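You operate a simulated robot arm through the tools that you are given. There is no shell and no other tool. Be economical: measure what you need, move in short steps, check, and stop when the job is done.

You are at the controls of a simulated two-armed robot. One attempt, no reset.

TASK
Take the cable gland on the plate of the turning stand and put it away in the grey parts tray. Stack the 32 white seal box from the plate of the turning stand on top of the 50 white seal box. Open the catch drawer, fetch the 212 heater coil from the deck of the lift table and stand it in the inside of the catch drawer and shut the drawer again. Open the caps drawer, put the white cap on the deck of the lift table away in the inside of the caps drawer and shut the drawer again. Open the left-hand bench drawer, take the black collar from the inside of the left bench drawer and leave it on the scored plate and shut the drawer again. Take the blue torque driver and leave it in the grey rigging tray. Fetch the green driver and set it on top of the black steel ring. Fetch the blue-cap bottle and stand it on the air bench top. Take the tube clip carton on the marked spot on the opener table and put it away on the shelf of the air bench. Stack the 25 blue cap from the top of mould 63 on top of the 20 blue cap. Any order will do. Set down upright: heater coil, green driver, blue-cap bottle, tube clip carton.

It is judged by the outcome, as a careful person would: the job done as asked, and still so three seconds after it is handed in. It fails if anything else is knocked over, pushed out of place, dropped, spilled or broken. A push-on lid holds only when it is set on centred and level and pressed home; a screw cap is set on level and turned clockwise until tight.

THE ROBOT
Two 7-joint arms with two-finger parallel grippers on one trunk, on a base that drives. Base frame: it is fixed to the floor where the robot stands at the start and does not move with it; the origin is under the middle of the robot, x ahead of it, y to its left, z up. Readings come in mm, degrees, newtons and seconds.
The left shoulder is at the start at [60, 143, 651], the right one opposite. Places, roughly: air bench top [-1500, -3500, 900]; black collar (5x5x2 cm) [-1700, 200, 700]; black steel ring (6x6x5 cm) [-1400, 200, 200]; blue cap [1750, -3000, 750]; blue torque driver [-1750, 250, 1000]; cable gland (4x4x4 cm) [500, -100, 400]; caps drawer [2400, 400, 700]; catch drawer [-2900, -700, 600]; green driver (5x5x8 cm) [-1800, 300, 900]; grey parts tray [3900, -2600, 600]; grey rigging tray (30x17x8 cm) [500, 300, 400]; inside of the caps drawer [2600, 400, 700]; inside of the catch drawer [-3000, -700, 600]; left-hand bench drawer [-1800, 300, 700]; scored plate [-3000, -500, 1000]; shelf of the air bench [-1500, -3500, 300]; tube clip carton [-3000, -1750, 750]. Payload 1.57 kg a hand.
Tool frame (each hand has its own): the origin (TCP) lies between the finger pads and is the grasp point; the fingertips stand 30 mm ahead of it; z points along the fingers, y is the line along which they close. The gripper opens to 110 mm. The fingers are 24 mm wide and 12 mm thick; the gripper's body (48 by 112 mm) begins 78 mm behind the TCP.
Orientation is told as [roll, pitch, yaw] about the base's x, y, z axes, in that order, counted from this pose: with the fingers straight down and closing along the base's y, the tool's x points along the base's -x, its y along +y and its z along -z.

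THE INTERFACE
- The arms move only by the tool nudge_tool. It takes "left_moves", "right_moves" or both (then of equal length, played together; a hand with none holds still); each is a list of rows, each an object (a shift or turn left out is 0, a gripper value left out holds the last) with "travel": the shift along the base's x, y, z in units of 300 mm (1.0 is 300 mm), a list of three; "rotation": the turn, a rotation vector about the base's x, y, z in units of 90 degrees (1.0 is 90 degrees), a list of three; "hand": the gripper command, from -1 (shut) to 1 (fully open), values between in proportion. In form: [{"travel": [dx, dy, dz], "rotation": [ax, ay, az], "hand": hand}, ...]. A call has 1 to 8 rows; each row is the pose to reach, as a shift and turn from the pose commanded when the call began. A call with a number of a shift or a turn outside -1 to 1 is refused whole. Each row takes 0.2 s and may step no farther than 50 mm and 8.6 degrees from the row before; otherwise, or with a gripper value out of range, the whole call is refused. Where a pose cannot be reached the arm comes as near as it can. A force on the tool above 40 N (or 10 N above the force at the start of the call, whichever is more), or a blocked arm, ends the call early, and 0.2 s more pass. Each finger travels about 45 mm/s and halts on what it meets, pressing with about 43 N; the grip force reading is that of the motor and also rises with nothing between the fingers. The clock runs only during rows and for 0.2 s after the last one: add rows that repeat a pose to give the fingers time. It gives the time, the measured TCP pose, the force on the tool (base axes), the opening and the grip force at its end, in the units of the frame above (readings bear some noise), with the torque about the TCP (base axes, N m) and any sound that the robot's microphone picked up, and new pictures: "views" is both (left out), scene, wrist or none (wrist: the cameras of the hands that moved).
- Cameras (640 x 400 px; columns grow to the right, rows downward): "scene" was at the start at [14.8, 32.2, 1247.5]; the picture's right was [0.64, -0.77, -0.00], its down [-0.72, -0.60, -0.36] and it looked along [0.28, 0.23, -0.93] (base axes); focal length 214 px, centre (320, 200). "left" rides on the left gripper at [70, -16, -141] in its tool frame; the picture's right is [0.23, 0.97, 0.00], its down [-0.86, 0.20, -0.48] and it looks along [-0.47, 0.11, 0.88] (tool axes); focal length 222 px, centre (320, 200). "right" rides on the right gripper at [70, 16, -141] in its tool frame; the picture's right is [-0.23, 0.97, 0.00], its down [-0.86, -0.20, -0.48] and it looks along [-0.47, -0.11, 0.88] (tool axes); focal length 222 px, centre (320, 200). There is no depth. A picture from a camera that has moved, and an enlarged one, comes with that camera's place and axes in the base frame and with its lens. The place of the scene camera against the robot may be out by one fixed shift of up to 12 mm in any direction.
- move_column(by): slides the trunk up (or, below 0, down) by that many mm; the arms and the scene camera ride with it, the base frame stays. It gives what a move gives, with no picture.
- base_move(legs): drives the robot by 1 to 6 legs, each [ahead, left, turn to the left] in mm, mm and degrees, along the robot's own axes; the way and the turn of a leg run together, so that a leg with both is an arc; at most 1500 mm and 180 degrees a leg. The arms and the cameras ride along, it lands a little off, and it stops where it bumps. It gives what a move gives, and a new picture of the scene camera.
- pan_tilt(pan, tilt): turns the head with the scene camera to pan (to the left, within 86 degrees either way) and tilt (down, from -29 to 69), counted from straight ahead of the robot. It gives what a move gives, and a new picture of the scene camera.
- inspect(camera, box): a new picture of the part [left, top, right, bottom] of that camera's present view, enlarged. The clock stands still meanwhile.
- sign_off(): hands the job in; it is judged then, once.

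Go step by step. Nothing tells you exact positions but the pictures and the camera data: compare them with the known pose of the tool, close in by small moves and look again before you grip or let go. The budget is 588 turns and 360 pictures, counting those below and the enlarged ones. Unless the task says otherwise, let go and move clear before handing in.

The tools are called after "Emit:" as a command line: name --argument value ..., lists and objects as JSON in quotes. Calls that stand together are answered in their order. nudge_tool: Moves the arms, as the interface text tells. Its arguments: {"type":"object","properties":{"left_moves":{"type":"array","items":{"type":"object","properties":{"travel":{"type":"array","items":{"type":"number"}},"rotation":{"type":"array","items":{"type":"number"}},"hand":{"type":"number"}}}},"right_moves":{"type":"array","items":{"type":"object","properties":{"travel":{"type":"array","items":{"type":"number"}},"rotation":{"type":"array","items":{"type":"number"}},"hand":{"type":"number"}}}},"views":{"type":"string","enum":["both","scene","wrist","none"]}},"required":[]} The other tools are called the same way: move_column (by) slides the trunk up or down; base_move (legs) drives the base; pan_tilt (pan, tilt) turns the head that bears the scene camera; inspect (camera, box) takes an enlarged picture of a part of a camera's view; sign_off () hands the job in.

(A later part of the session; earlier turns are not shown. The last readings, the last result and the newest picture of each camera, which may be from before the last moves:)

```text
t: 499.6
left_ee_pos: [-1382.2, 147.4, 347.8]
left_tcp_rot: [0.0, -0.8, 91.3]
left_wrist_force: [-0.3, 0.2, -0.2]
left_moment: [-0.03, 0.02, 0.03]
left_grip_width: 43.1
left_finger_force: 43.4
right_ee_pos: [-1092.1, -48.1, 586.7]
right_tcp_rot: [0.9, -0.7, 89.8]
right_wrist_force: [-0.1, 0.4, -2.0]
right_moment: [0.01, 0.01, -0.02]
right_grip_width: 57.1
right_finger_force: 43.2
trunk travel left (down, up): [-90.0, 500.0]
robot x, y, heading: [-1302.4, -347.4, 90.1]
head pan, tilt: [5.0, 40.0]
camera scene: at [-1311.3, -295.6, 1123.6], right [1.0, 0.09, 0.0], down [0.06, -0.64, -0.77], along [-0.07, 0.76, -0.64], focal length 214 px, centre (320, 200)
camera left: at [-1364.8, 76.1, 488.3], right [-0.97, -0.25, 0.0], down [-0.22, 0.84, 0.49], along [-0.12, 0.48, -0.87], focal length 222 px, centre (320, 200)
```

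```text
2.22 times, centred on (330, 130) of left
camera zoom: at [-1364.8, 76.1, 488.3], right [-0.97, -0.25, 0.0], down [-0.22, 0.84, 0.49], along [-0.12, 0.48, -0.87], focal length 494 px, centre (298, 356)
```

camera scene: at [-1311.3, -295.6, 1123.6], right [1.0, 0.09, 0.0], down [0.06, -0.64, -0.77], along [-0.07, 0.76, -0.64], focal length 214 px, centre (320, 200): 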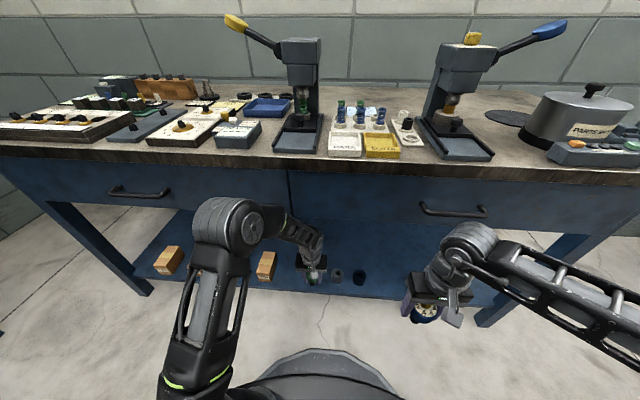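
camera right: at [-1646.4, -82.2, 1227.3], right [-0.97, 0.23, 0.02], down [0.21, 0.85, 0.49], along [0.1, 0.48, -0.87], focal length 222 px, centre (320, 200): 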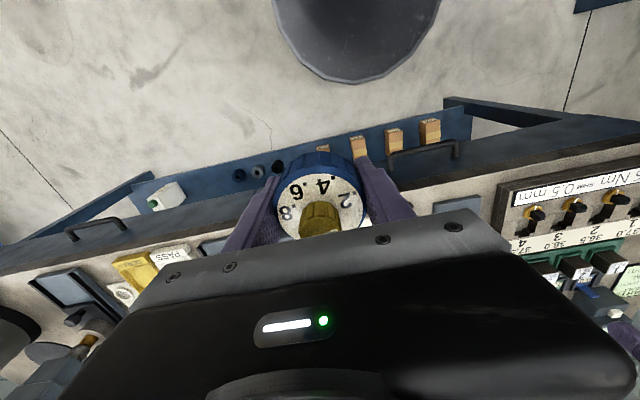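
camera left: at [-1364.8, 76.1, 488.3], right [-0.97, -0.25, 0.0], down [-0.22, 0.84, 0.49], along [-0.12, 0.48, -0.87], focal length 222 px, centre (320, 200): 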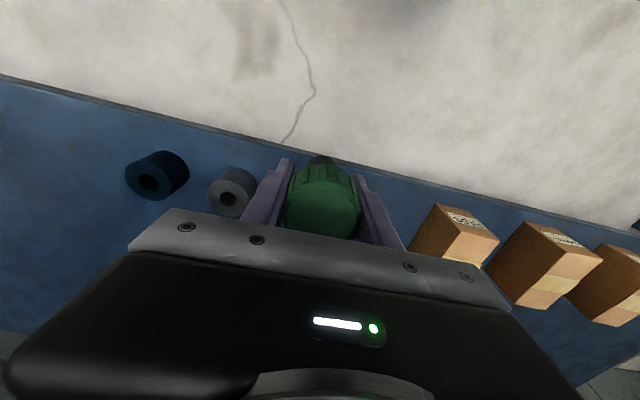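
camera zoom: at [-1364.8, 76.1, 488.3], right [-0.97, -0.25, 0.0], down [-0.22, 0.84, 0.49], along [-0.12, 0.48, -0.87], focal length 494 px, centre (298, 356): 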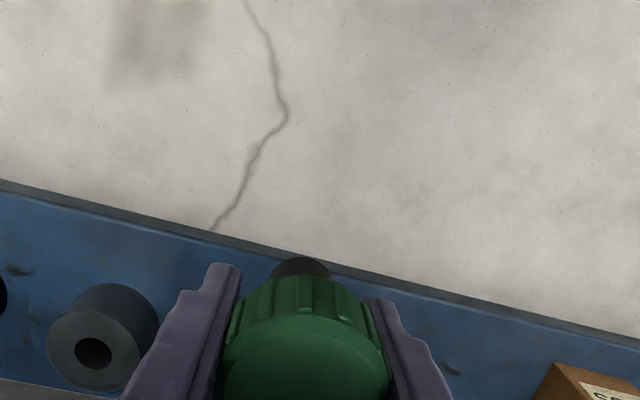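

Emit:
nudge_tool --left_moves '[{"travel": [0.006, 0.12, 0]}, {"travel": [0.007, 0.24, 0]}, {"travel": [0.007, 0.302, 0]}, {"travel": [0.007, 0.302, 0]}]' --views "wrist"

Emit:
inspect --camera "left" --box '[200, 90, 440, 240]'

Emit:
inspect --camera "scene" --box '[270, 220, 390, 310]'

```text
t: 500.8
left_ee_pos: [-1392.3, 162.9, 318.8]
left_tcp_rot: [1.2, 5.9, 90.2]
left_wrist_force: [-0.1, 0.6, -2.2]
left_moment: [0.02, -0.02, 0.0]
left_grip_width: 43.0
left_finger_force: 42.9
right_ee_pos: [-1103.2, -61.1, 586.0]
right_tcp_rot: [0.8, -0.8, 91.0]
right_wrist_force: [0.6, 0.1, -1.0]
right_moment: [0.04, 0.04, 0.01]
right_grip_width: 57.1
right_finger_force: 43.4
trunk travel left (down, up): [-90.0, 500.0]
robot x, y, heading: [-1311.2, -362.3, 91.1]
head pan, tilt: [5.0, 40.0]
stopped in row 4 (left hand): the arm was blocked; the commanded pose is now the measured one
camera left: at [-1374.4, 108.9, 465.5], right [-0.97, -0.23, 0.04], down [-0.19, 0.9, 0.39], along [-0.13, 0.37, -0.92], focal length 222 px, centre (320, 200)
```

left: 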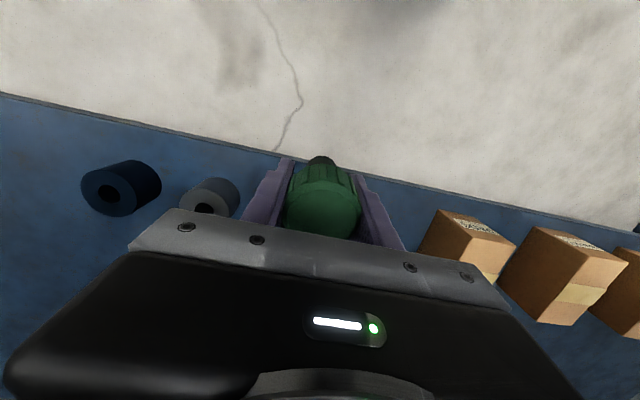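

```text
2.67 times, centred on (320, 165) of left
camera zoom: at [-1374.4, 108.9, 465.5], right [-0.97, -0.23, 0.04], down [-0.19, 0.9, 0.39], along [-0.13, 0.37, -0.92], focal length 592 px, centre (320, 293)
```

zoom: 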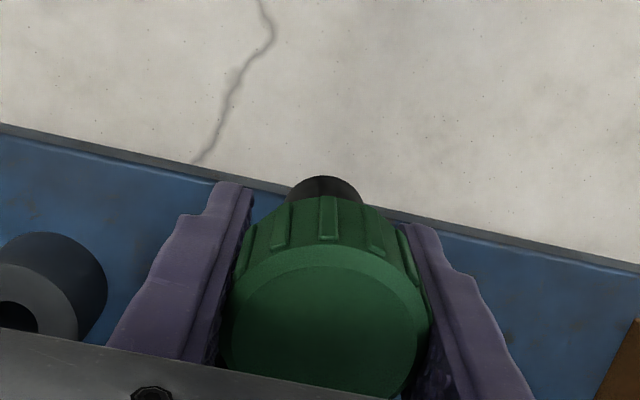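

```text
4.44 times, centred on (330, 265) of scene
camera zoom: at [-1316.3, -312.3, 1124.0], right [0.99, 0.11, 0.0], down [0.07, -0.64, -0.77], along [-0.08, 0.76, -0.64], focal length 953 px, centre (276, -89)
```

zoom: 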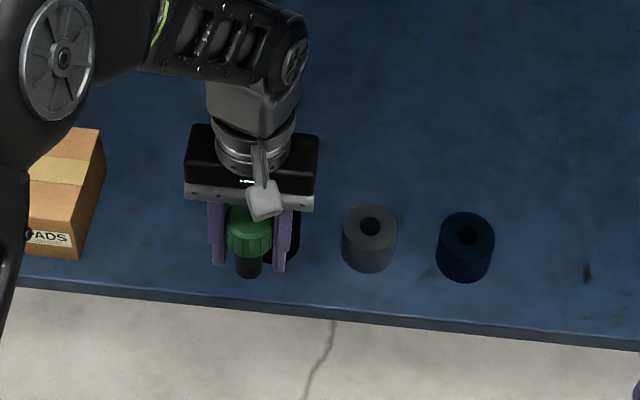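

The elbow blocked against the bench. I'll retract, stand further back and lower the trunk so the arm reaches in straighter.

Emit:
nudge_tool --left_moves '[{"travel": [0, -0.15, 0], "rotation": [-0.035, 0, 0]}, {"travel": [0, -0.3, 0.02], "rotation": [-0.07, 0, 0]}, {"travel": [0, -0.45, 0.04], "rotation": [-0.073, 0, 0]}, {"travel": [0, -0.55, 0.06], "rotation": [-0.073, 0, 0]}]' --views "none"

Emit:
base_move --legs '[[-90, -75, -1.1]]'

Emit:
move_column --by -70

```text
t: 501.8
left_ee_pos: [-1391.7, 2.8, 337.8]
left_tcp_rot: [1.2, 12.1, 90.5]
left_wrist_force: [0.4, 0.3, -1.6]
left_moment: [-0.03, -0.03, 0.0]
left_grip_width: 43.1
left_finger_force: 42.9
right_ee_pos: [-1102.3, -58.5, 585.6]
right_tcp_rot: [0.9, -0.8, 91.0]
right_wrist_force: [0.0, -1.1, -1.7]
right_moment: [-0.04, 0.0, 0.04]
right_grip_width: 56.9
right_finger_force: 43.3
trunk travel left (down, up): [-90.0, 500.0]
robot x, y, heading: [-1307.8, -361.7, 91.1]
head pan, tilt: [5.0, 40.0]
```

```text
t: 503.1
left_ee_pos: [-1309.8, -84.7, 338.9]
left_tcp_rot: [1.2, 12.1, 89.4]
left_wrist_force: [0.2, -0.3, -1.6]
left_moment: [-0.01, 0.04, -0.03]
left_grip_width: 43.1
left_finger_force: 43.1
right_ee_pos: [-1021.7, -153.8, 585.6]
right_tcp_rot: [0.8, -0.7, 89.8]
right_wrist_force: [0.5, -0.2, -2.5]
right_moment: [0.01, 0.02, 0.01]
right_grip_width: 57.2
right_finger_force: 43.3
trunk travel left (down, up): [-90.0, 500.0]
robot x, y, heading: [-1236.2, -451.7, 89.8]
head pan, tilt: [5.0, 40.0]
camera scene: at [-1239.4, -399.1, 1123.6], right [1.0, 0.09, 0.0], down [0.06, -0.64, -0.77], along [-0.07, 0.76, -0.64], focal length 214 px, centre (320, 200)
```

scene: 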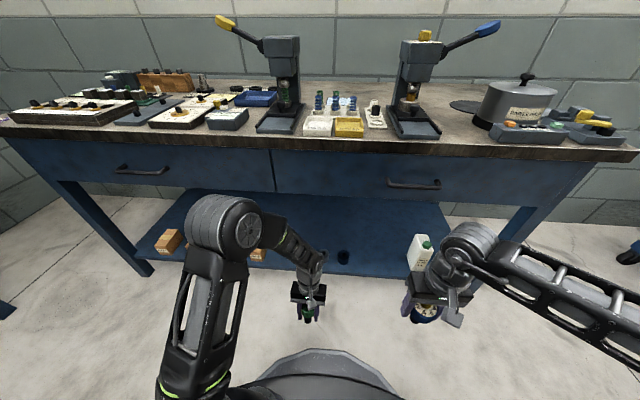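

```text
t: 504.1
left_ee_pos: [-1309.9, -85.2, 268.6]
left_tcp_rot: [1.2, 12.1, 89.3]
left_wrist_force: [-0.3, -0.4, -0.9]
left_moment: [0.02, 0.03, 0.03]
left_grip_width: 43.0
left_finger_force: 43.1
right_ee_pos: [-1021.6, -152.3, 515.9]
right_tcp_rot: [0.9, -0.7, 89.8]
right_wrist_force: [0.8, 0.1, -2.5]
right_moment: [-0.01, 0.0, 0.03]
right_grip_width: 56.8
right_finger_force: 42.9
trunk travel left (down, up): [-20.0, 570.0]
robot x, y, heading: [-1234.1, -452.0, 90.2]
head pan, tilt: [5.0, 40.0]
```

Emit:
nudge_tool --left_moves '[{"travel": [-0.06, 0, 0.1], "rotation": [0.07, -0.007, 0]}, {"travel": [-0.14, 0, 0.2], "rotation": [0.14, -0.013, 0]}, {"travel": [-0.22, 0.05, 0.26], "rotation": [0.14, -0.013, 0]}, {"travel": [-0.235, 0.18, 0.27], "rotation": [0.14, -0.013, 0]}, {"travel": [-0.235, 0.32, 0.27], "rotation": [0.14, -0.013, 0]}, {"travel": [-0.235, 0.46, 0.27], "rotation": [0.14, -0.013, 0]}]' --views "both"

```text
t: 505.5
left_ee_pos: [-1380.9, 54.8, 349.8]
left_tcp_rot: [0.2, -0.4, 89.2]
left_wrist_force: [0.0, 0.5, -1.7]
left_moment: [0.0, 0.01, -0.03]
left_grip_width: 43.0
left_finger_force: 43.5
right_ee_pos: [-1022.4, -152.5, 515.8]
right_tcp_rot: [0.9, -0.7, 89.8]
right_wrist_force: [0.0, -0.3, -0.7]
right_moment: [0.0, -0.01, -0.01]
right_grip_width: 57.1
right_finger_force: 43.1
trunk travel left (down, up): [-20.0, 570.0]
robot x, y, heading: [-1232.7, -452.9, 89.9]
head pan, tilt: [5.0, 40.0]
camera scene: at [-1239.4, -399.3, 1053.6], right [1.0, 0.09, 0.0], down [0.06, -0.64, -0.77], along [-0.07, 0.76, -0.64], focal length 214 px, centre (320, 200)
camera left: at [-1365.8, -16.6, 490.7], right [-0.98, -0.21, 0.0], down [-0.19, 0.85, 0.49], along [-0.1, 0.48, -0.87], focal length 222 px, centre (320, 200)
```

scene: 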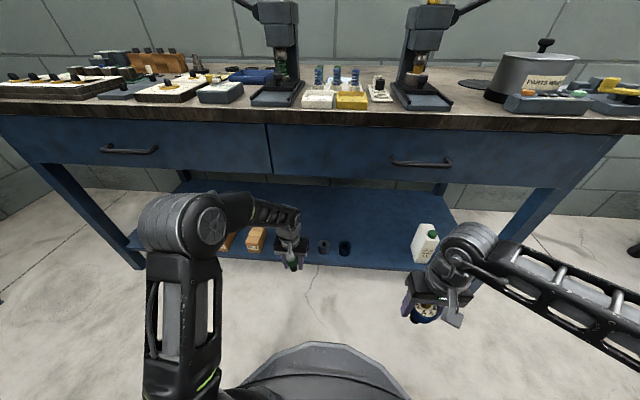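
left: 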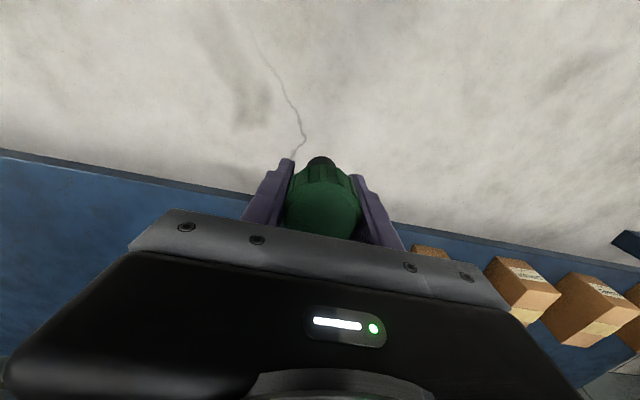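

Emit:
nudge_tool --left_moves '[{"travel": [0, 0.14, 0]}, {"travel": [0, 0.28, 0]}, {"travel": [0, 0.42, 0]}]' --views "scene"

```text
t: 506.3
left_ee_pos: [-1380.7, 180.5, 349.9]
left_tcp_rot: [0.2, -0.4, 89.2]
left_wrist_force: [-0.2, 1.0, -1.0]
left_moment: [0.03, 0.02, -0.01]
left_grip_width: 42.9
left_finger_force: 42.7
right_ee_pos: [-1022.0, -153.1, 516.2]
right_tcp_rot: [1.0, -0.7, 89.8]
right_wrist_force: [0.2, -0.1, -1.0]
right_moment: [0.01, 0.0, -0.03]
right_grip_width: 57.0
right_finger_force: 43.6
trunk travel left (down, up): [-20.0, 570.0]
robot x, y, heading: [-1232.2, -451.8, 90.1]
head pan, tilt: [5.0, 40.0]
camera scene: at [-1239.4, -399.3, 1053.6], right [1.0, 0.09, 0.0], down [0.06, -0.64, -0.77], along [-0.07, 0.76, -0.64], focal length 214 px, centre (320, 200)
```

scene: 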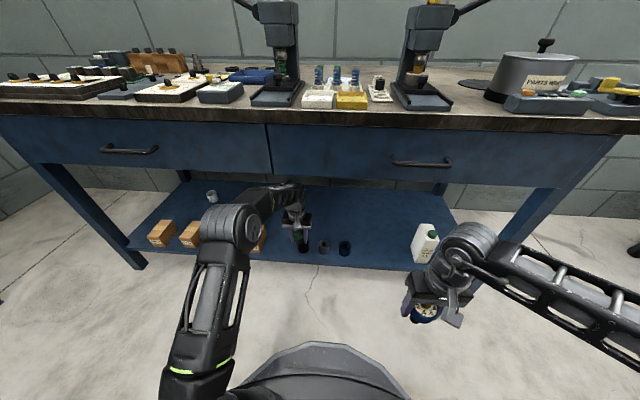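

Emit:
nudge_tool --left_moves '[{"travel": [0, 0.1, 0]}, {"travel": [0, 0.192, 0]}, {"travel": [0, 0.192, 0]}]' --views "wrist"

Emit:
inspect --camera "left" --box '[160, 90, 480, 260]'

Emit:
inspect --camera "scene" --box '[270, 190, 370, 270]'

```text
t: 507.1
left_ee_pos: [-1380.2, 237.6, 349.9]
left_tcp_rot: [0.2, -0.5, 89.2]
left_wrist_force: [0.3, -0.6, -1.2]
left_moment: [0.0, 0.0, -0.01]
left_grip_width: 43.0
left_finger_force: 42.7
right_ee_pos: [-1022.3, -152.4, 515.8]
right_tcp_rot: [0.8, -0.7, 89.8]
right_wrist_force: [-0.3, 0.6, -1.9]
right_moment: [0.04, -0.01, 0.02]
right_grip_width: 57.2
right_finger_force: 42.7
trunk travel left (down, up): [-20.0, 570.0]
robot x, y, heading: [-1232.0, -448.5, 90.2]
head pan, tilt: [5.0, 40.0]
camera left: at [-1365.9, 165.8, 490.2], right [-0.98, -0.21, 0.0], down [-0.19, 0.85, 0.49], along [-0.1, 0.47, -0.87], focal length 222 px, centre (320, 200)
```

left: 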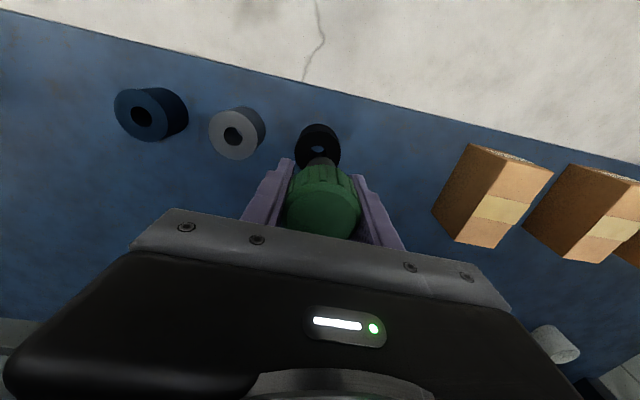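

```text
2.00 times, centred on (320, 175) of left
camera zoom: at [-1365.9, 165.8, 490.2], right [-0.98, -0.21, 0.0], down [-0.19, 0.85, 0.49], along [-0.1, 0.47, -0.87], focal length 444 px, centre (320, 250)
```

zoom: 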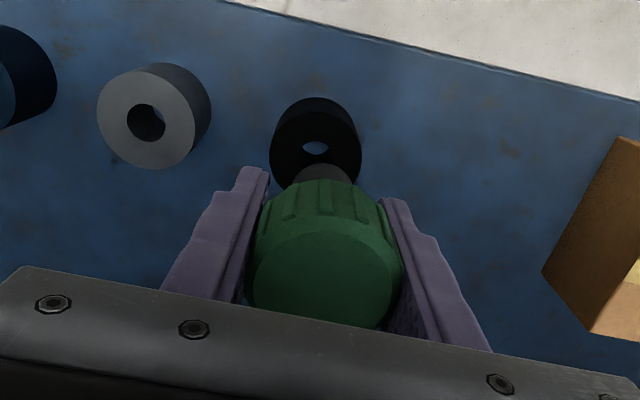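

```text
5.00 times, centred on (320, 230) of scene
camera zoom: at [-1239.4, -399.1, 1053.6], right [1.0, 0.09, 0.0], down [0.06, -0.64, -0.77], along [-0.07, 0.76, -0.64], focal length 1072 px, centre (320, 50)
```

zoom: 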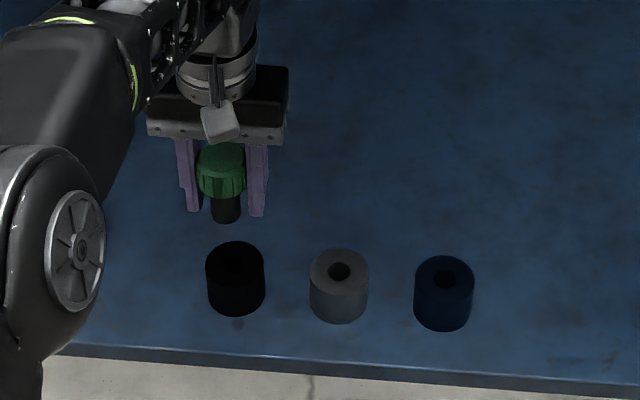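

The driver sits above the black ring; small x correction, then lower slowly.

Emit:
nudge_tool --left_moves '[{"travel": [0.01, 0, -0.05]}, {"travel": [0.01, 0, -0.1]}, {"travel": [0.01, 0, -0.13]}]' --views "none"

Emit:
inspect --camera "scene" --box '[280, 200, 360, 260]'

Emit:
inspect --camera "left" --box '[240, 110, 400, 230]'

```text
t: 507.9
left_ee_pos: [-1376.3, 236.7, 310.9]
left_tcp_rot: [0.1, -0.5, 89.2]
left_wrist_force: [0.3, -0.3, -1.0]
left_moment: [0.02, 0.03, 0.02]
left_grip_width: 42.7
left_finger_force: 43.5
right_ee_pos: [-1020.0, -151.5, 515.8]
right_tcp_rot: [0.9, -0.8, 89.7]
right_wrist_force: [0.0, -0.2, -1.4]
right_moment: [0.01, 0.03, 0.0]
right_grip_width: 57.0
right_finger_force: 42.5
trunk travel left (down, up): [-20.0, 570.0]
robot x, y, heading: [-1233.4, -449.7, 90.1]
head pan, tilt: [5.0, 40.0]
```

```text
6.67 times, centred on (320, 230) of scene
camera zoom: at [-1239.4, -399.1, 1053.6], right [1.0, 0.09, 0.0], down [0.06, -0.64, -0.77], along [-0.07, 0.76, -0.64], focal length 1430 px, centre (320, 0)
```

zoom: 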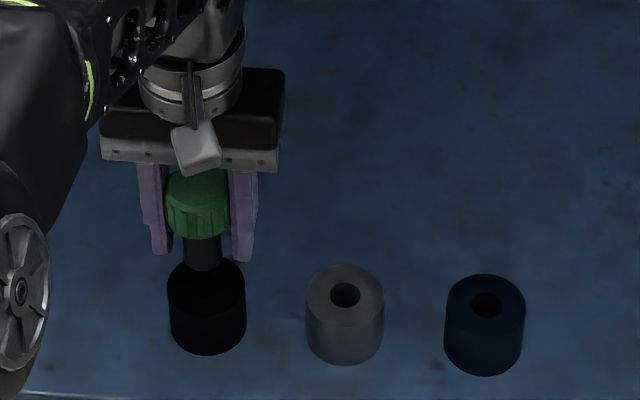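

```text
3.33 times, centred on (320, 170) of left
camera zoom: at [-1362.4, 165.5, 450.9], right [-0.98, -0.21, 0.0], down [-0.19, 0.85, 0.49], along [-0.1, 0.48, -0.87], focal length 740 px, centre (320, 300)
```

zoom: 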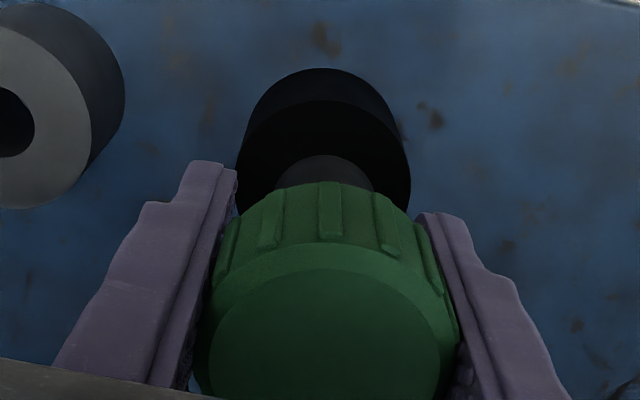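

Emit:
nudge_tool --left_moves '[{"travel": [-0.003, 0.003, -0.015]}, {"travel": [-0.003, 0.003, -0.03]}]' --views "none"

Emit:
nudge_tool --left_moves '[{"travel": [0, 0, -0.01]}, {"travel": [0, 0, -0.02]}]' --views "none"

```text
t: 508.5
left_ee_pos: [-1378.0, 238.2, 300.8]
left_tcp_rot: [0.3, -0.5, 89.1]
left_wrist_force: [-0.5, -1.5, -1.6]
left_moment: [0.02, 0.01, 0.0]
left_grip_width: 43.2
left_finger_force: 42.6
right_ee_pos: [-1020.9, -151.5, 515.7]
right_tcp_rot: [0.8, -0.7, 89.8]
right_wrist_force: [-1.0, -0.4, -2.0]
right_moment: [-0.02, 0.01, 0.03]
right_grip_width: 57.5
right_finger_force: 43.3
trunk travel left (down, up): [-20.0, 570.0]
robot x, y, heading: [-1235.5, -454.0, 89.8]
head pan, tilt: [5.0, 40.0]
```

```text
t: 509.1
left_ee_pos: [-1377.6, 238.5, 296.8]
left_tcp_rot: [0.2, -0.5, 89.2]
left_wrist_force: [-0.2, -0.7, -1.1]
left_moment: [-0.01, 0.04, 0.03]
left_grip_width: 43.0
left_finger_force: 42.6
right_ee_pos: [-1021.3, -153.4, 516.1]
right_tcp_rot: [1.0, -0.7, 89.9]
right_wrist_force: [-1.1, -0.2, -2.6]
right_moment: [0.02, -0.02, 0.02]
right_grip_width: 57.0
right_finger_force: 42.9
trunk travel left (down, up): [-20.0, 570.0]
robot x, y, heading: [-1228.9, -452.9, 90.1]
head pan, tilt: [5.0, 40.0]
```

Emit:
nudge_tool --left_moves '[{"travel": [0, 0, -0.01]}, {"travel": [0, 0, -0.02]}]' --views "none"

Emit:
nudge_tool --left_moves '[{"travel": [0, 0, -0.01]}, {"travel": [0, 0, -0.02]}]' --views "none"

Emit:
inspect --camera "scene" --box '[280, 200, 360, 260]'

```text
t: 509.7
left_ee_pos: [-1378.1, 238.4, 289.2]
left_tcp_rot: [0.2, -0.5, 89.2]
left_wrist_force: [-0.3, 0.7, -1.2]
left_moment: [-0.01, 0.0, 0.01]
left_grip_width: 42.9
left_finger_force: 42.8
right_ee_pos: [-1021.8, -152.7, 515.4]
right_tcp_rot: [0.9, -0.7, 89.8]
right_wrist_force: [-0.5, -0.2, -1.9]
right_moment: [-0.01, -0.03, -0.04]
right_grip_width: 57.3
right_finger_force: 42.2
trunk travel left (down, up): [-20.0, 570.0]
robot x, y, heading: [-1236.8, -453.7, 90.1]
head pan, tilt: [5.0, 40.0]
```

```text
t: 510.3
left_ee_pos: [-1377.8, 238.9, 284.1]
left_tcp_rot: [0.2, -0.5, 89.2]
left_wrist_force: [-0.5, 0.3, -0.7]
left_moment: [0.02, -0.03, 0.0]
left_grip_width: 43.0
left_finger_force: 42.8
right_ee_pos: [-1021.5, -152.4, 516.2]
right_tcp_rot: [0.9, -0.7, 89.8]
right_wrist_force: [0.4, 0.7, -1.8]
right_moment: [0.01, -0.02, 0.0]
right_grip_width: 57.6
right_finger_force: 43.0
trunk travel left (down, up): [-20.0, 570.0]
robot x, y, heading: [-1230.8, -448.9, 90.2]
head pan, tilt: [5.0, 40.0]
```

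```text
6.67 times, centred on (320, 230) of scene
camera zoom: at [-1239.4, -399.1, 1053.6], right [1.0, 0.09, 0.0], down [0.06, -0.64, -0.77], along [-0.07, 0.76, -0.64], focal length 1430 px, centre (320, 0)
```

zoom: 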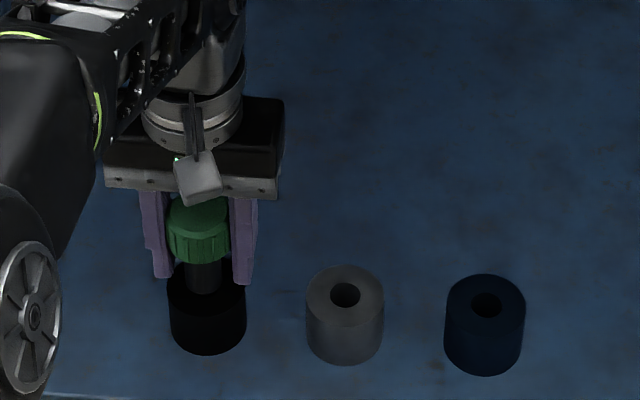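

Emit:
nudge_tool --left_moves '[{"travel": [0, 0, -0.008]}, {"travel": [0, 0, -0.016]}, {"travel": [0, 0, -0.016]}]' --views "none"

Emit:
nudge_tool --left_moves '[{"travel": [0, 0, -0.008]}, {"travel": [0, 0, -0.016]}, {"travel": [0, 0, -0.016]}]' --views "none"

Emit:
inspect --camera "left" --box '[240, 110, 400, 230]'

```text
t: 511.1
left_ee_pos: [-1376.5, 238.1, 278.4]
left_tcp_rot: [0.2, -0.5, 89.2]
left_wrist_force: [0.1, -1.0, -0.7]
left_moment: [-0.01, 0.0, 0.01]
left_grip_width: 42.8
left_finger_force: 42.7
right_ee_pos: [-1020.6, -153.8, 514.9]
right_tcp_rot: [1.0, -0.7, 89.9]
right_wrist_force: [-0.5, 0.2, -2.9]
right_moment: [-0.01, 0.01, -0.02]
right_grip_width: 57.3
right_finger_force: 42.9
trunk travel left (down, up): [-20.0, 570.0]
robot x, y, heading: [-1236.8, -452.7, 90.1]
head pan, tilt: [5.0, 40.0]
```

```text
t: 511.9
left_ee_pos: [-1378.3, 238.0, 273.3]
left_tcp_rot: [0.2, -0.6, 89.2]
left_wrist_force: [0.0, -0.2, -1.4]
left_moment: [-0.01, 0.02, 0.03]
left_grip_width: 43.1
left_finger_force: 43.4
right_ee_pos: [-1021.8, -152.4, 516.2]
right_tcp_rot: [0.9, -0.7, 89.9]
right_wrist_force: [0.4, -0.8, -2.1]
right_moment: [0.02, 0.02, 0.0]
right_grip_width: 57.2
right_finger_force: 42.3
trunk travel left (down, up): [-20.0, 570.0]
robot x, y, heading: [-1231.6, -449.9, 89.9]
head pan, tilt: [5.0, 40.0]
```

```text
3.33 times, centred on (320, 170) of left
camera zoom: at [-1363.3, 167.1, 414.2], right [-0.98, -0.21, 0.0], down [-0.19, 0.85, 0.49], along [-0.1, 0.48, -0.87], focal length 740 px, centre (320, 300)
```

zoom: 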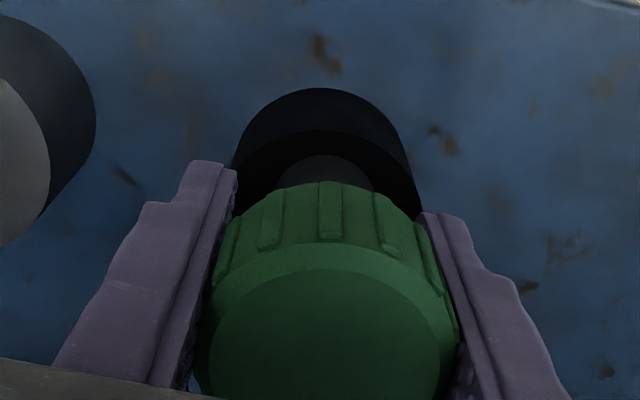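

Emit:
nudge_tool --left_moves '[{"travel": [0.002, 0, -0.008]}, {"travel": [0.002, 0, -0.016]}, {"travel": [0.002, 0, -0.016]}]' --views "none"

Emit:
nudge_tool --left_moves '[{"travel": [0, 0, -0.008]}, {"travel": [0, 0, -0.016]}, {"travel": [0, 0, -0.016]}]' --views "none"

Emit:
inspect --camera "scene" --box '[280, 210, 340, 255]'

```text
t: 512.7
left_ee_pos: [-1378.1, 237.1, 268.8]
left_tcp_rot: [0.2, -0.5, 89.2]
left_wrist_force: [0.4, -0.2, -1.3]
left_moment: [0.02, 0.0, 0.01]
left_grip_width: 43.2
left_finger_force: 42.5
right_ee_pos: [-1021.4, -151.5, 516.1]
right_tcp_rot: [1.0, -0.7, 89.8]
right_wrist_force: [0.8, -0.6, -2.5]
right_moment: [0.01, 0.0, 0.02]
right_grip_width: 57.3
right_finger_force: 43.0
trunk travel left (down, up): [-20.0, 570.0]
robot x, y, heading: [-1233.8, -450.6, 89.9]
head pan, tilt: [5.0, 40.0]
```

```text
t: 513.5
left_ee_pos: [-1376.5, 236.7, 265.3]
left_tcp_rot: [0.0, -0.5, 89.2]
left_wrist_force: [0.4, 0.5, -0.9]
left_moment: [-0.01, -0.01, -0.03]
left_grip_width: 43.0
left_finger_force: 42.7
right_ee_pos: [-1021.7, -152.4, 516.3]
right_tcp_rot: [0.9, -0.6, 89.8]
right_wrist_force: [-0.4, 0.2, -2.2]
right_moment: [-0.01, 0.03, 0.03]
right_grip_width: 57.1
right_finger_force: 43.0
trunk travel left (down, up): [-20.0, 570.0]
robot x, y, heading: [-1235.5, -447.7, 90.1]
head pan, tilt: [5.0, 40.0]
```

```text
8.89 times, centred on (310, 232) of scene
camera zoom: at [-1239.4, -399.1, 1053.6], right [1.0, 0.09, 0.0], down [0.06, -0.64, -0.77], along [-0.07, 0.76, -0.64], focal length 1906 px, centre (409, -89)
```

zoom: 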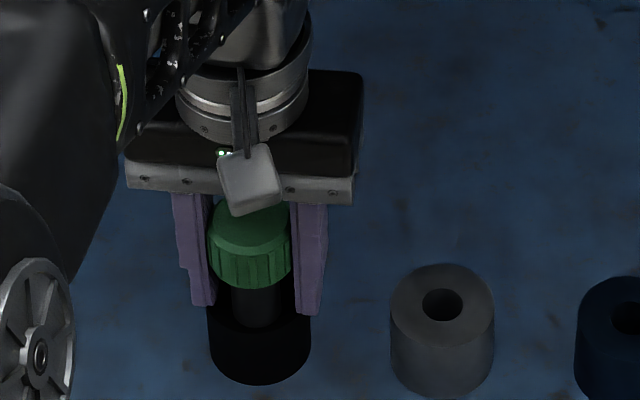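

Emit:
nudge_tool --left_moves '[{"travel": [-0.003, 0.022, 0]}, {"travel": [-0.003, 0.022, -0.008]}, {"travel": [-0.003, 0.022, -0.016]}, {"travel": [-0.003, 0.022, -0.016]}]' --views "none"

Emit:
inspect --camera "scene" --box '[280, 210, 340, 255]'

Emit:
inspect --camera "left" --box '[260, 110, 380, 200]'

```text
t: 514.5
left_ee_pos: [-1378.3, 245.0, 261.8]
left_tcp_rot: [0.2, -0.8, 89.2]
left_wrist_force: [0.4, -5.1, 18.2]
left_moment: [-0.09, -0.12, -0.07]
left_grip_width: 43.2
left_finger_force: 42.5
right_ee_pos: [-1021.0, -153.4, 516.8]
right_tcp_rot: [0.9, -0.8, 89.7]
right_wrist_force: [-0.4, -0.6, -1.8]
right_moment: [0.02, -0.03, 0.02]
right_grip_width: 57.1
right_finger_force: 43.5
trunk travel left (down, up): [-20.0, 570.0]
robot x, y, heading: [-1232.6, -450.9, 89.8]
head pan, tilt: [5.0, 40.0]
```

```text
8.89 times, centred on (310, 232) of scene
camera zoom: at [-1239.1, -400.6, 1053.9], right [1.0, 0.09, 0.0], down [0.06, -0.64, -0.77], along [-0.07, 0.76, -0.64], focal length 1906 px, centre (409, -89)
```

zoom: 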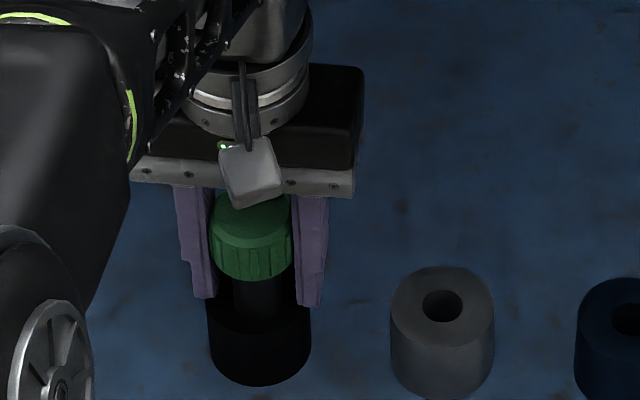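

```text
4.44 times, centred on (320, 155) of left
camera zoom: at [-1363.5, 173.3, 402.5], right [-0.98, -0.21, 0.0], down [-0.19, 0.85, 0.49], along [-0.1, 0.48, -0.87], focal length 987 px, centre (320, 400)
```

zoom: 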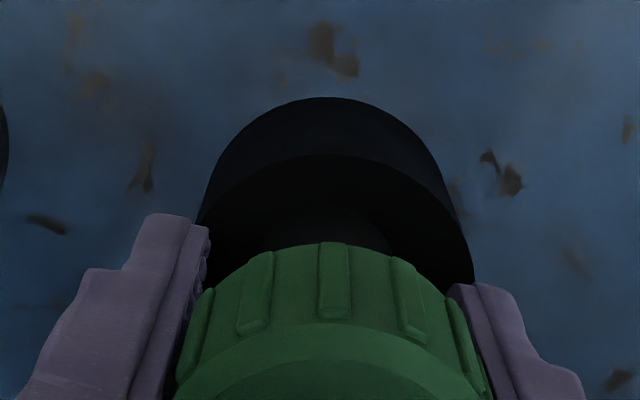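

Emit:
nudge_tool --left_moves '[{"travel": [0, 0, 0.018]}, {"travel": [-0.006, 0.011, 0.018]}, {"travel": [-0.006, 0.011, 0.01]}, {"travel": [-0.006, 0.011, 0.003]}, {"travel": [-0.006, 0.011, 0.001]}]' --views "none"

```text
t: 515.7
left_ee_pos: [-1379.2, 248.3, 262.7]
left_tcp_rot: [0.2, -0.7, 89.1]
left_wrist_force: [0.5, -4.9, 13.6]
left_moment: [-0.06, -0.13, -0.03]
left_grip_width: 42.8
left_finger_force: 43.0
right_ee_pos: [-1022.8, -152.5, 517.4]
right_tcp_rot: [0.9, -0.8, 89.8]
right_wrist_force: [0.5, 0.5, -1.8]
right_moment: [0.0, 0.02, -0.03]
right_grip_width: 56.9
right_finger_force: 42.6
trunk travel left (down, up): [-20.0, 570.0]
robot x, y, heading: [-1235.4, -451.9, 90.2]
head pan, tilt: [5.0, 40.0]
```

Emit:
nudge_tool --left_moves '[{"travel": [0, 0, 0.004]}, {"travel": [0, 0, 0.004]}, {"travel": [0, 0, 0.004], "hand": 0}, {"travel": [0, 0, 0.004], "hand": 0}, {"travel": [0, 0, 0.004], "hand": 0}, {"travel": [0, 0, 0.09], "hand": 0}, {"travel": [0, 0, 0.2], "hand": 0}]' --views "wrist"

Emit:
inspect --camera "scene" --box '[280, 195, 340, 255]'

```text
t: 517.3
left_ee_pos: [-1379.4, 248.6, 320.2]
left_tcp_rot: [0.2, -0.6, 89.2]
left_wrist_force: [0.1, -0.3, 0.2]
left_moment: [0.01, -0.03, -0.02]
left_grip_width: 55.0
left_finger_force: 0.0
right_ee_pos: [-1021.4, -153.0, 516.2]
right_tcp_rot: [0.9, -0.7, 89.8]
right_wrist_force: [0.2, 0.7, -1.8]
right_moment: [-0.02, 0.02, 0.01]
right_grip_width: 57.1
right_finger_force: 42.7
trunk travel left (down, up): [-20.0, 570.0]
robot x, y, heading: [-1234.1, -453.2, 90.2]
head pan, tilt: [5.0, 40.0]
camera left: at [-1365.0, 177.1, 460.9], right [-0.98, -0.21, 0.0], down [-0.19, 0.85, 0.49], along [-0.1, 0.48, -0.87], focal length 222 px, centre (320, 200)
```

left: 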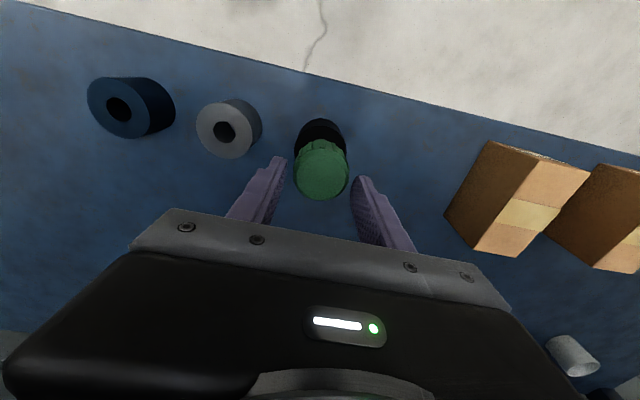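

```text
6.67 times, centred on (310, 225) of scene
camera zoom: at [-1239.4, -399.0, 1053.5], right [1.0, 0.09, 0.0], down [0.06, -0.64, -0.77], along [-0.07, 0.76, -0.64], focal length 1430 px, centre (387, 33)
```

zoom: 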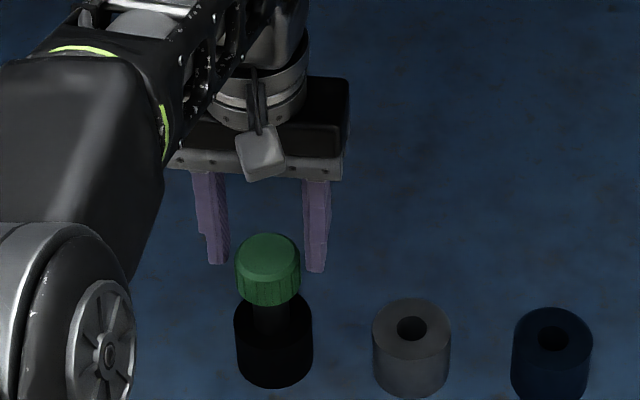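

Green driver stands on the black ring. Retreat straight back.

Emit:
nudge_tool --left_moves '[{"travel": [0, -0.1, 0]}, {"travel": [0, -0.22, 0]}, {"travel": [0, -0.36, 0]}, {"travel": [0, -0.5, 0]}, {"travel": [0, -0.64, 0.02]}, {"travel": [-0.02, -0.78, 0.06]}, {"travel": [-0.06, -0.9, 0.12]}, {"travel": [-0.12, -1.0, 0.2]}]' --views "none"

Emit:
inspect --camera "scene" --box '[240, 180, 400, 280]'

Emit:
move_column --by 390

Emit:
base_move --legs '[[-150, 0, 0], [0, 610, 0]]'

```text
t: 519.1
left_ee_pos: [-1415.7, -52.5, 380.8]
left_tcp_rot: [0.1, -0.5, 89.2]
left_wrist_force: [-0.1, 0.1, -1.1]
left_moment: [-0.01, 0.0, -0.01]
left_grip_width: 55.1
left_finger_force: 0.1
right_ee_pos: [-1021.0, -151.4, 515.1]
right_tcp_rot: [0.9, -0.7, 89.9]
right_wrist_force: [0.7, 0.8, -1.0]
right_moment: [-0.03, 0.01, 0.02]
right_grip_width: 57.4
right_finger_force: 43.1
trunk travel left (down, up): [-20.0, 570.0]
robot x, y, heading: [-1235.2, -448.2, 90.0]
head pan, tilt: [5.0, 40.0]
```

```text
4.00 times, centred on (320, 230) of scene
camera zoom: at [-1239.2, -398.9, 1053.5], right [1.0, 0.09, 0.0], down [0.06, -0.64, -0.77], along [-0.07, 0.76, -0.64], focal length 858 px, centre (320, 80)
```

zoom: 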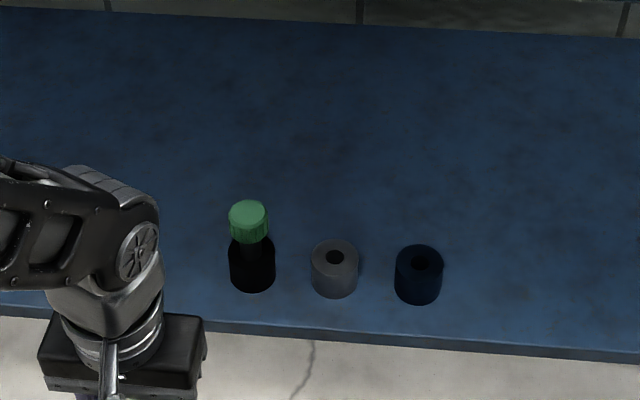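

```text
t: 522.9
left_ee_pos: [-1415.0, -53.8, 770.2]
left_tcp_rot: [0.1, -0.5, 89.2]
left_wrist_force: [-0.7, -0.2, 0.7]
left_moment: [-0.03, -0.01, 0.0]
left_grip_width: 55.0
left_finger_force: 0.0
right_ee_pos: [-1021.2, -153.6, 905.3]
right_tcp_rot: [0.9, -0.7, 89.8]
right_wrist_force: [0.1, -0.1, -1.4]
right_moment: [-0.03, -0.05, 0.0]
right_grip_width: 56.9
right_finger_force: 43.0
trunk travel left (down, up): [-410.0, 180.0]
robot x, y, heading: [-1233.6, -453.6, 90.1]
head pan, tilt: [5.0, 40.0]
```

```text
t: 527.3
left_ee_pos: [-2028.3, -203.3, 770.6]
left_tcp_rot: [0.2, -0.5, 89.1]
left_wrist_force: [-0.4, 0.0, -0.6]
left_moment: [0.05, -0.01, 0.01]
left_grip_width: 55.2
left_finger_force: 0.0
right_ee_pos: [-1634.3, -302.5, 905.5]
right_tcp_rot: [0.8, -0.7, 89.6]
right_wrist_force: [-0.4, -0.2, -1.6]
right_moment: [0.0, 0.0, -0.02]
right_grip_width: 57.2
right_finger_force: 43.2
trunk travel left (down, up): [-410.0, 180.0]
robot x, y, heading: [-1843.1, -601.1, 90.1]
head pan, tilt: [5.0, 40.0]
camera scene: at [-1853.1, -549.8, 1443.6], right [1.0, 0.09, 0.0], down [0.06, -0.64, -0.77], along [-0.07, 0.76, -0.64], focal length 214 px, centre (320, 200)
```

scene: 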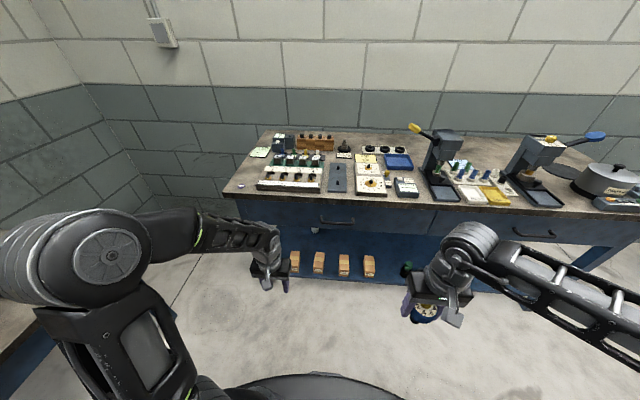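

Next the left-hand bench drawer: turn the left hand for its handle near [-1842,107,750].

Emit:
nudge_tool --left_moves '[{"travel": [0.07, 0.07, 0], "rotation": [0, 0, 0.09]}, {"travel": [0.14, 0.14, 0], "rotation": [0, 0, 0.18]}, {"travel": [0.22, 0.21, 0], "rotation": [0, 0, 0.27]}, {"travel": [0.3, 0.28, 0], "rotation": [0, 0, 0.36]}, {"travel": [0.38, 0.35, 0], "rotation": [0, 0, 0.45]}, {"travel": [0.46, 0.42, 0], "rotation": [0, 0, 0.54]}, {"travel": [0.54, 0.49, 0], "rotation": [0, 0, 0.63]}, {"travel": [0.62, 0.55, 0], "rotation": [0, 0, 0.72]}]' --views "none"

Emit:
nudge_tool --left_moves '[{"rotation": [0, 0, 0.09]}, {"rotation": [0, 0, 0.18]}, {"rotation": [0, 0, 0.27]}]' --views "none"

Emit:
nudge_tool --left_moves '[{"rotation": [0.09, 0, 0]}, {"rotation": [0.18, 0, 0]}, {"rotation": [0.27, 0, 0]}, {"rotation": [0.36, 0, 0]}, {"rotation": [0.45, 0, 0]}, {"rotation": [0.54, 0, 0]}, {"rotation": [0.63, 0, 0]}, {"rotation": [0.72, 0, 0], "hand": -0.2}]' --views "both"

```text
t: 529.1
left_ee_pos: [-1841.6, -37.2, 770.2]
left_tcp_rot: [0.2, -0.5, 154.0]
left_wrist_force: [-0.6, 0.5, 0.0]
left_moment: [-0.01, 0.03, 0.03]
left_grip_width: 54.9
left_finger_force: 0.0
right_ee_pos: [-1634.1, -303.4, 905.2]
right_tcp_rot: [0.9, -0.7, 89.7]
right_wrist_force: [-0.2, 0.6, -2.4]
right_moment: [-0.06, 0.0, -0.01]
right_grip_width: 57.0
right_finger_force: 42.7
trunk travel left (down, up): [-410.0, 180.0]
robot x, y, heading: [-1847.0, -602.2, 90.0]
head pan, tilt: [5.0, 40.0]
```

```text
t: 529.9
left_ee_pos: [-1841.7, -38.2, 770.5]
left_tcp_rot: [0.2, -0.5, 178.3]
left_wrist_force: [-0.4, 0.2, 0.0]
left_moment: [0.0, -0.01, 0.01]
left_grip_width: 55.0
left_finger_force: 0.1
right_ee_pos: [-1634.8, -302.9, 906.5]
right_tcp_rot: [0.9, -0.7, 89.6]
right_wrist_force: [-0.1, 1.0, -2.0]
right_moment: [-0.01, -0.03, 0.02]
right_grip_width: 56.9
right_finger_force: 43.0
trunk travel left (down, up): [-410.0, 180.0]
robot x, y, heading: [-1846.0, -598.3, 90.1]
head pan, tilt: [5.0, 40.0]
```

```text
t: 531.7
left_ee_pos: [-1843.0, -38.7, 771.1]
left_tcp_rot: [-64.7, -1.9, 179.8]
left_wrist_force: [-0.3, 0.3, 0.0]
left_moment: [-0.01, 0.03, 0.05]
left_grip_width: 44.2
left_finger_force: 0.1
right_ee_pos: [-1634.7, -302.2, 906.7]
right_tcp_rot: [0.9, -0.7, 89.7]
right_wrist_force: [0.6, -0.1, -1.6]
right_moment: [-0.01, 0.03, -0.03]
right_grip_width: 57.1
right_finger_force: 42.8
trunk travel left (down, up): [-410.0, 180.0]
robot x, y, heading: [-1846.9, -601.1, 90.0]
head pan, tilt: [5.0, 40.0]
camera scene: at [-1852.6, -549.6, 1443.6], right [1.0, 0.09, 0.0], down [0.06, -0.64, -0.77], along [-0.07, 0.76, -0.64], focal length 214 px, centre (320, 200)
camera left: at [-1772.0, -159.2, 843.5], right [0.2, -0.42, -0.89], down [-0.86, -0.52, 0.05], along [-0.48, 0.75, -0.46], focal length 222 px, centre (320, 200)
```

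scene: 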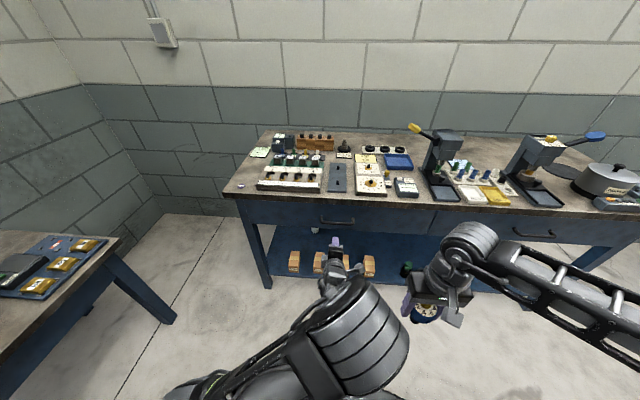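
left: 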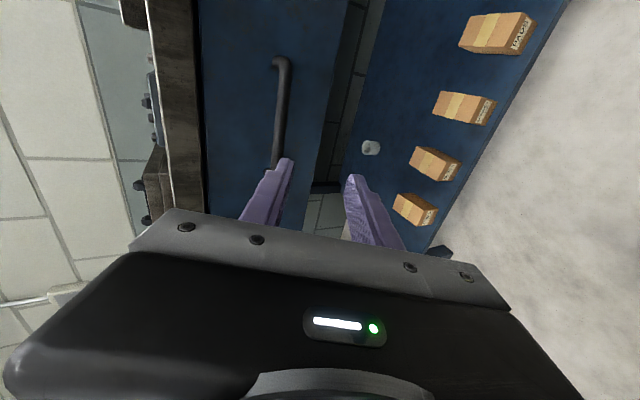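

Emit:
nudge_tool --left_moves '[{"travel": [0.02, 0.12, 0.02]}, {"travel": [0.047, 0.24, 0.04]}, {"travel": [0.047, 0.33, 0.045]}]' --views "wrist"

```text
t: 532.5
left_ee_pos: [-1829.1, 62.1, 785.2]
left_tcp_rot: [-64.6, -1.8, 179.7]
left_wrist_force: [-1.5, 0.5, -0.2]
left_moment: [0.01, -0.04, 0.01]
left_grip_width: 44.1
left_finger_force: 0.0
right_ee_pos: [-1635.1, -303.7, 906.1]
right_tcp_rot: [0.8, -0.8, 89.6]
right_wrist_force: [1.3, 0.8, -1.7]
right_moment: [0.04, 0.0, 0.01]
right_grip_width: 57.2
right_finger_force: 42.6
trunk travel left (down, up): [-410.0, 180.0]
robot x, y, heading: [-1846.4, -602.2, 89.9]
head pan, tilt: [5.0, 40.0]
camera left: at [-1758.1, -59.8, 858.5], right [0.2, -0.42, -0.89], down [-0.86, -0.51, 0.05], along [-0.48, 0.75, -0.46], focal length 222 px, centre (320, 200)
```

left: 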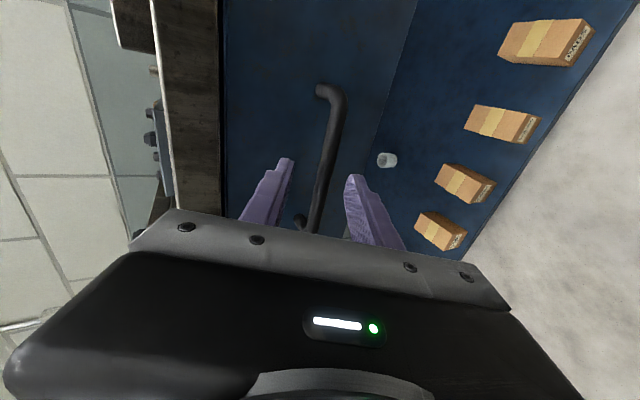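

Emit:
nudge_tool --left_moves '[{"travel": [0, 0.03, -0.014]}, {"travel": [0, 0.05, -0.023]}]' --views "none"

Emit:
nudge_tool --left_moves '[{"hand": -1}, {"hand": -1}, {"hand": -1}, {"hand": -1}]' --views "wrist"

```text
t: 533.1
left_ee_pos: [-1828.5, 75.8, 778.3]
left_tcp_rot: [-64.6, -1.9, 179.8]
left_wrist_force: [-0.7, -0.3, 0.9]
left_moment: [-0.04, 0.01, -0.01]
left_grip_width: 44.1
left_finger_force: 0.1
right_ee_pos: [-1634.1, -302.9, 907.1]
right_tcp_rot: [1.0, -0.8, 89.7]
right_wrist_force: [0.7, 0.2, -2.4]
right_moment: [-0.03, 0.0, -0.01]
right_grip_width: 57.2
right_finger_force: 43.2
trunk travel left (down, up): [-410.0, 180.0]
robot x, y, heading: [-1844.0, -601.0, 90.0]
head pan, tilt: [5.0, 40.0]
```

```text
t: 534.1
left_ee_pos: [-1828.5, 74.6, 774.9]
left_tcp_rot: [-64.1, -1.9, 179.6]
left_wrist_force: [-0.7, -11.9, -17.4]
left_moment: [-0.62, -0.56, 0.28]
left_grip_width: 13.7
left_finger_force: 30.4
right_ee_pos: [-1633.9, -302.4, 906.5]
right_tcp_rot: [0.9, -0.7, 89.7]
right_wrist_force: [-0.1, -0.7, -2.2]
right_moment: [-0.01, -0.01, -0.01]
right_grip_width: 57.2
right_finger_force: 43.4
trunk travel left (down, up): [-410.0, 180.0]
robot x, y, heading: [-1850.0, -602.2, 90.1]
head pan, tilt: [5.0, 40.0]
camera left: at [-1758.2, -46.1, 848.3], right [0.2, -0.43, -0.88], down [-0.86, -0.51, 0.06], along [-0.48, 0.75, -0.47], focal length 222 px, centre (320, 200)
```

left: 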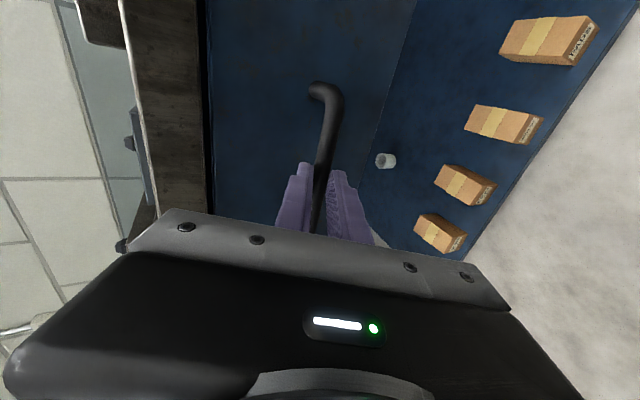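

Gripped. Pull the drawer open by backing the base.

Emit:
base_move --legs '[[-200, 0, 0]]'

Emit:
inspect --camera "scene" --box '[240, 130, 440, 270]'

```text
t: 535.7
left_ee_pos: [-1829.6, -126.8, 779.4]
left_tcp_rot: [-64.6, -1.9, 179.7]
left_wrist_force: [-0.3, 0.2, -0.3]
left_moment: [-0.01, 0.0, 0.0]
left_grip_width: 0.0
left_finger_force: 21.6
right_ee_pos: [-1634.5, -506.5, 904.9]
right_tcp_rot: [0.9, -0.8, 89.8]
right_wrist_force: [0.0, -1.7, -2.0]
right_moment: [0.0, 0.01, 0.03]
right_grip_width: 57.0
right_finger_force: 43.1
trunk travel left (down, up): [-410.0, 180.0]
robot x, y, heading: [-1850.5, -801.8, 90.3]
head pan, tilt: [5.0, 40.0]
camera scene: at [-1852.5, -753.1, 1443.7], right [1.0, 0.09, 0.0], down [0.06, -0.64, -0.77], along [-0.07, 0.76, -0.64], focal length 214 px, centre (320, 200)
```

scene: 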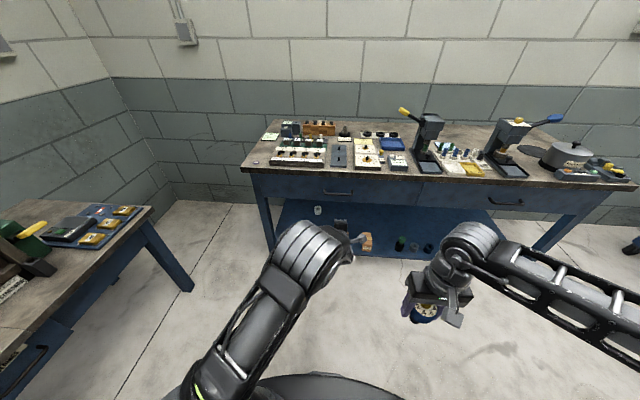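

```text
2.86 times, centred on (340, 200) of scene
camera zoom: at [-1852.5, -753.1, 1443.7], right [1.0, 0.09, 0.0], down [0.06, -0.64, -0.77], along [-0.07, 0.76, -0.64], focal length 613 px, centre (263, 200)
```

zoom: 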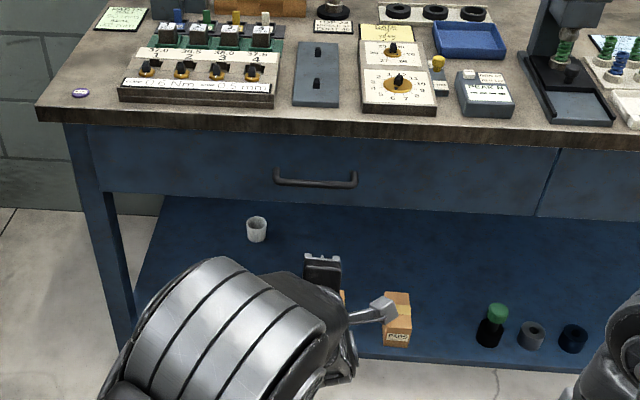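

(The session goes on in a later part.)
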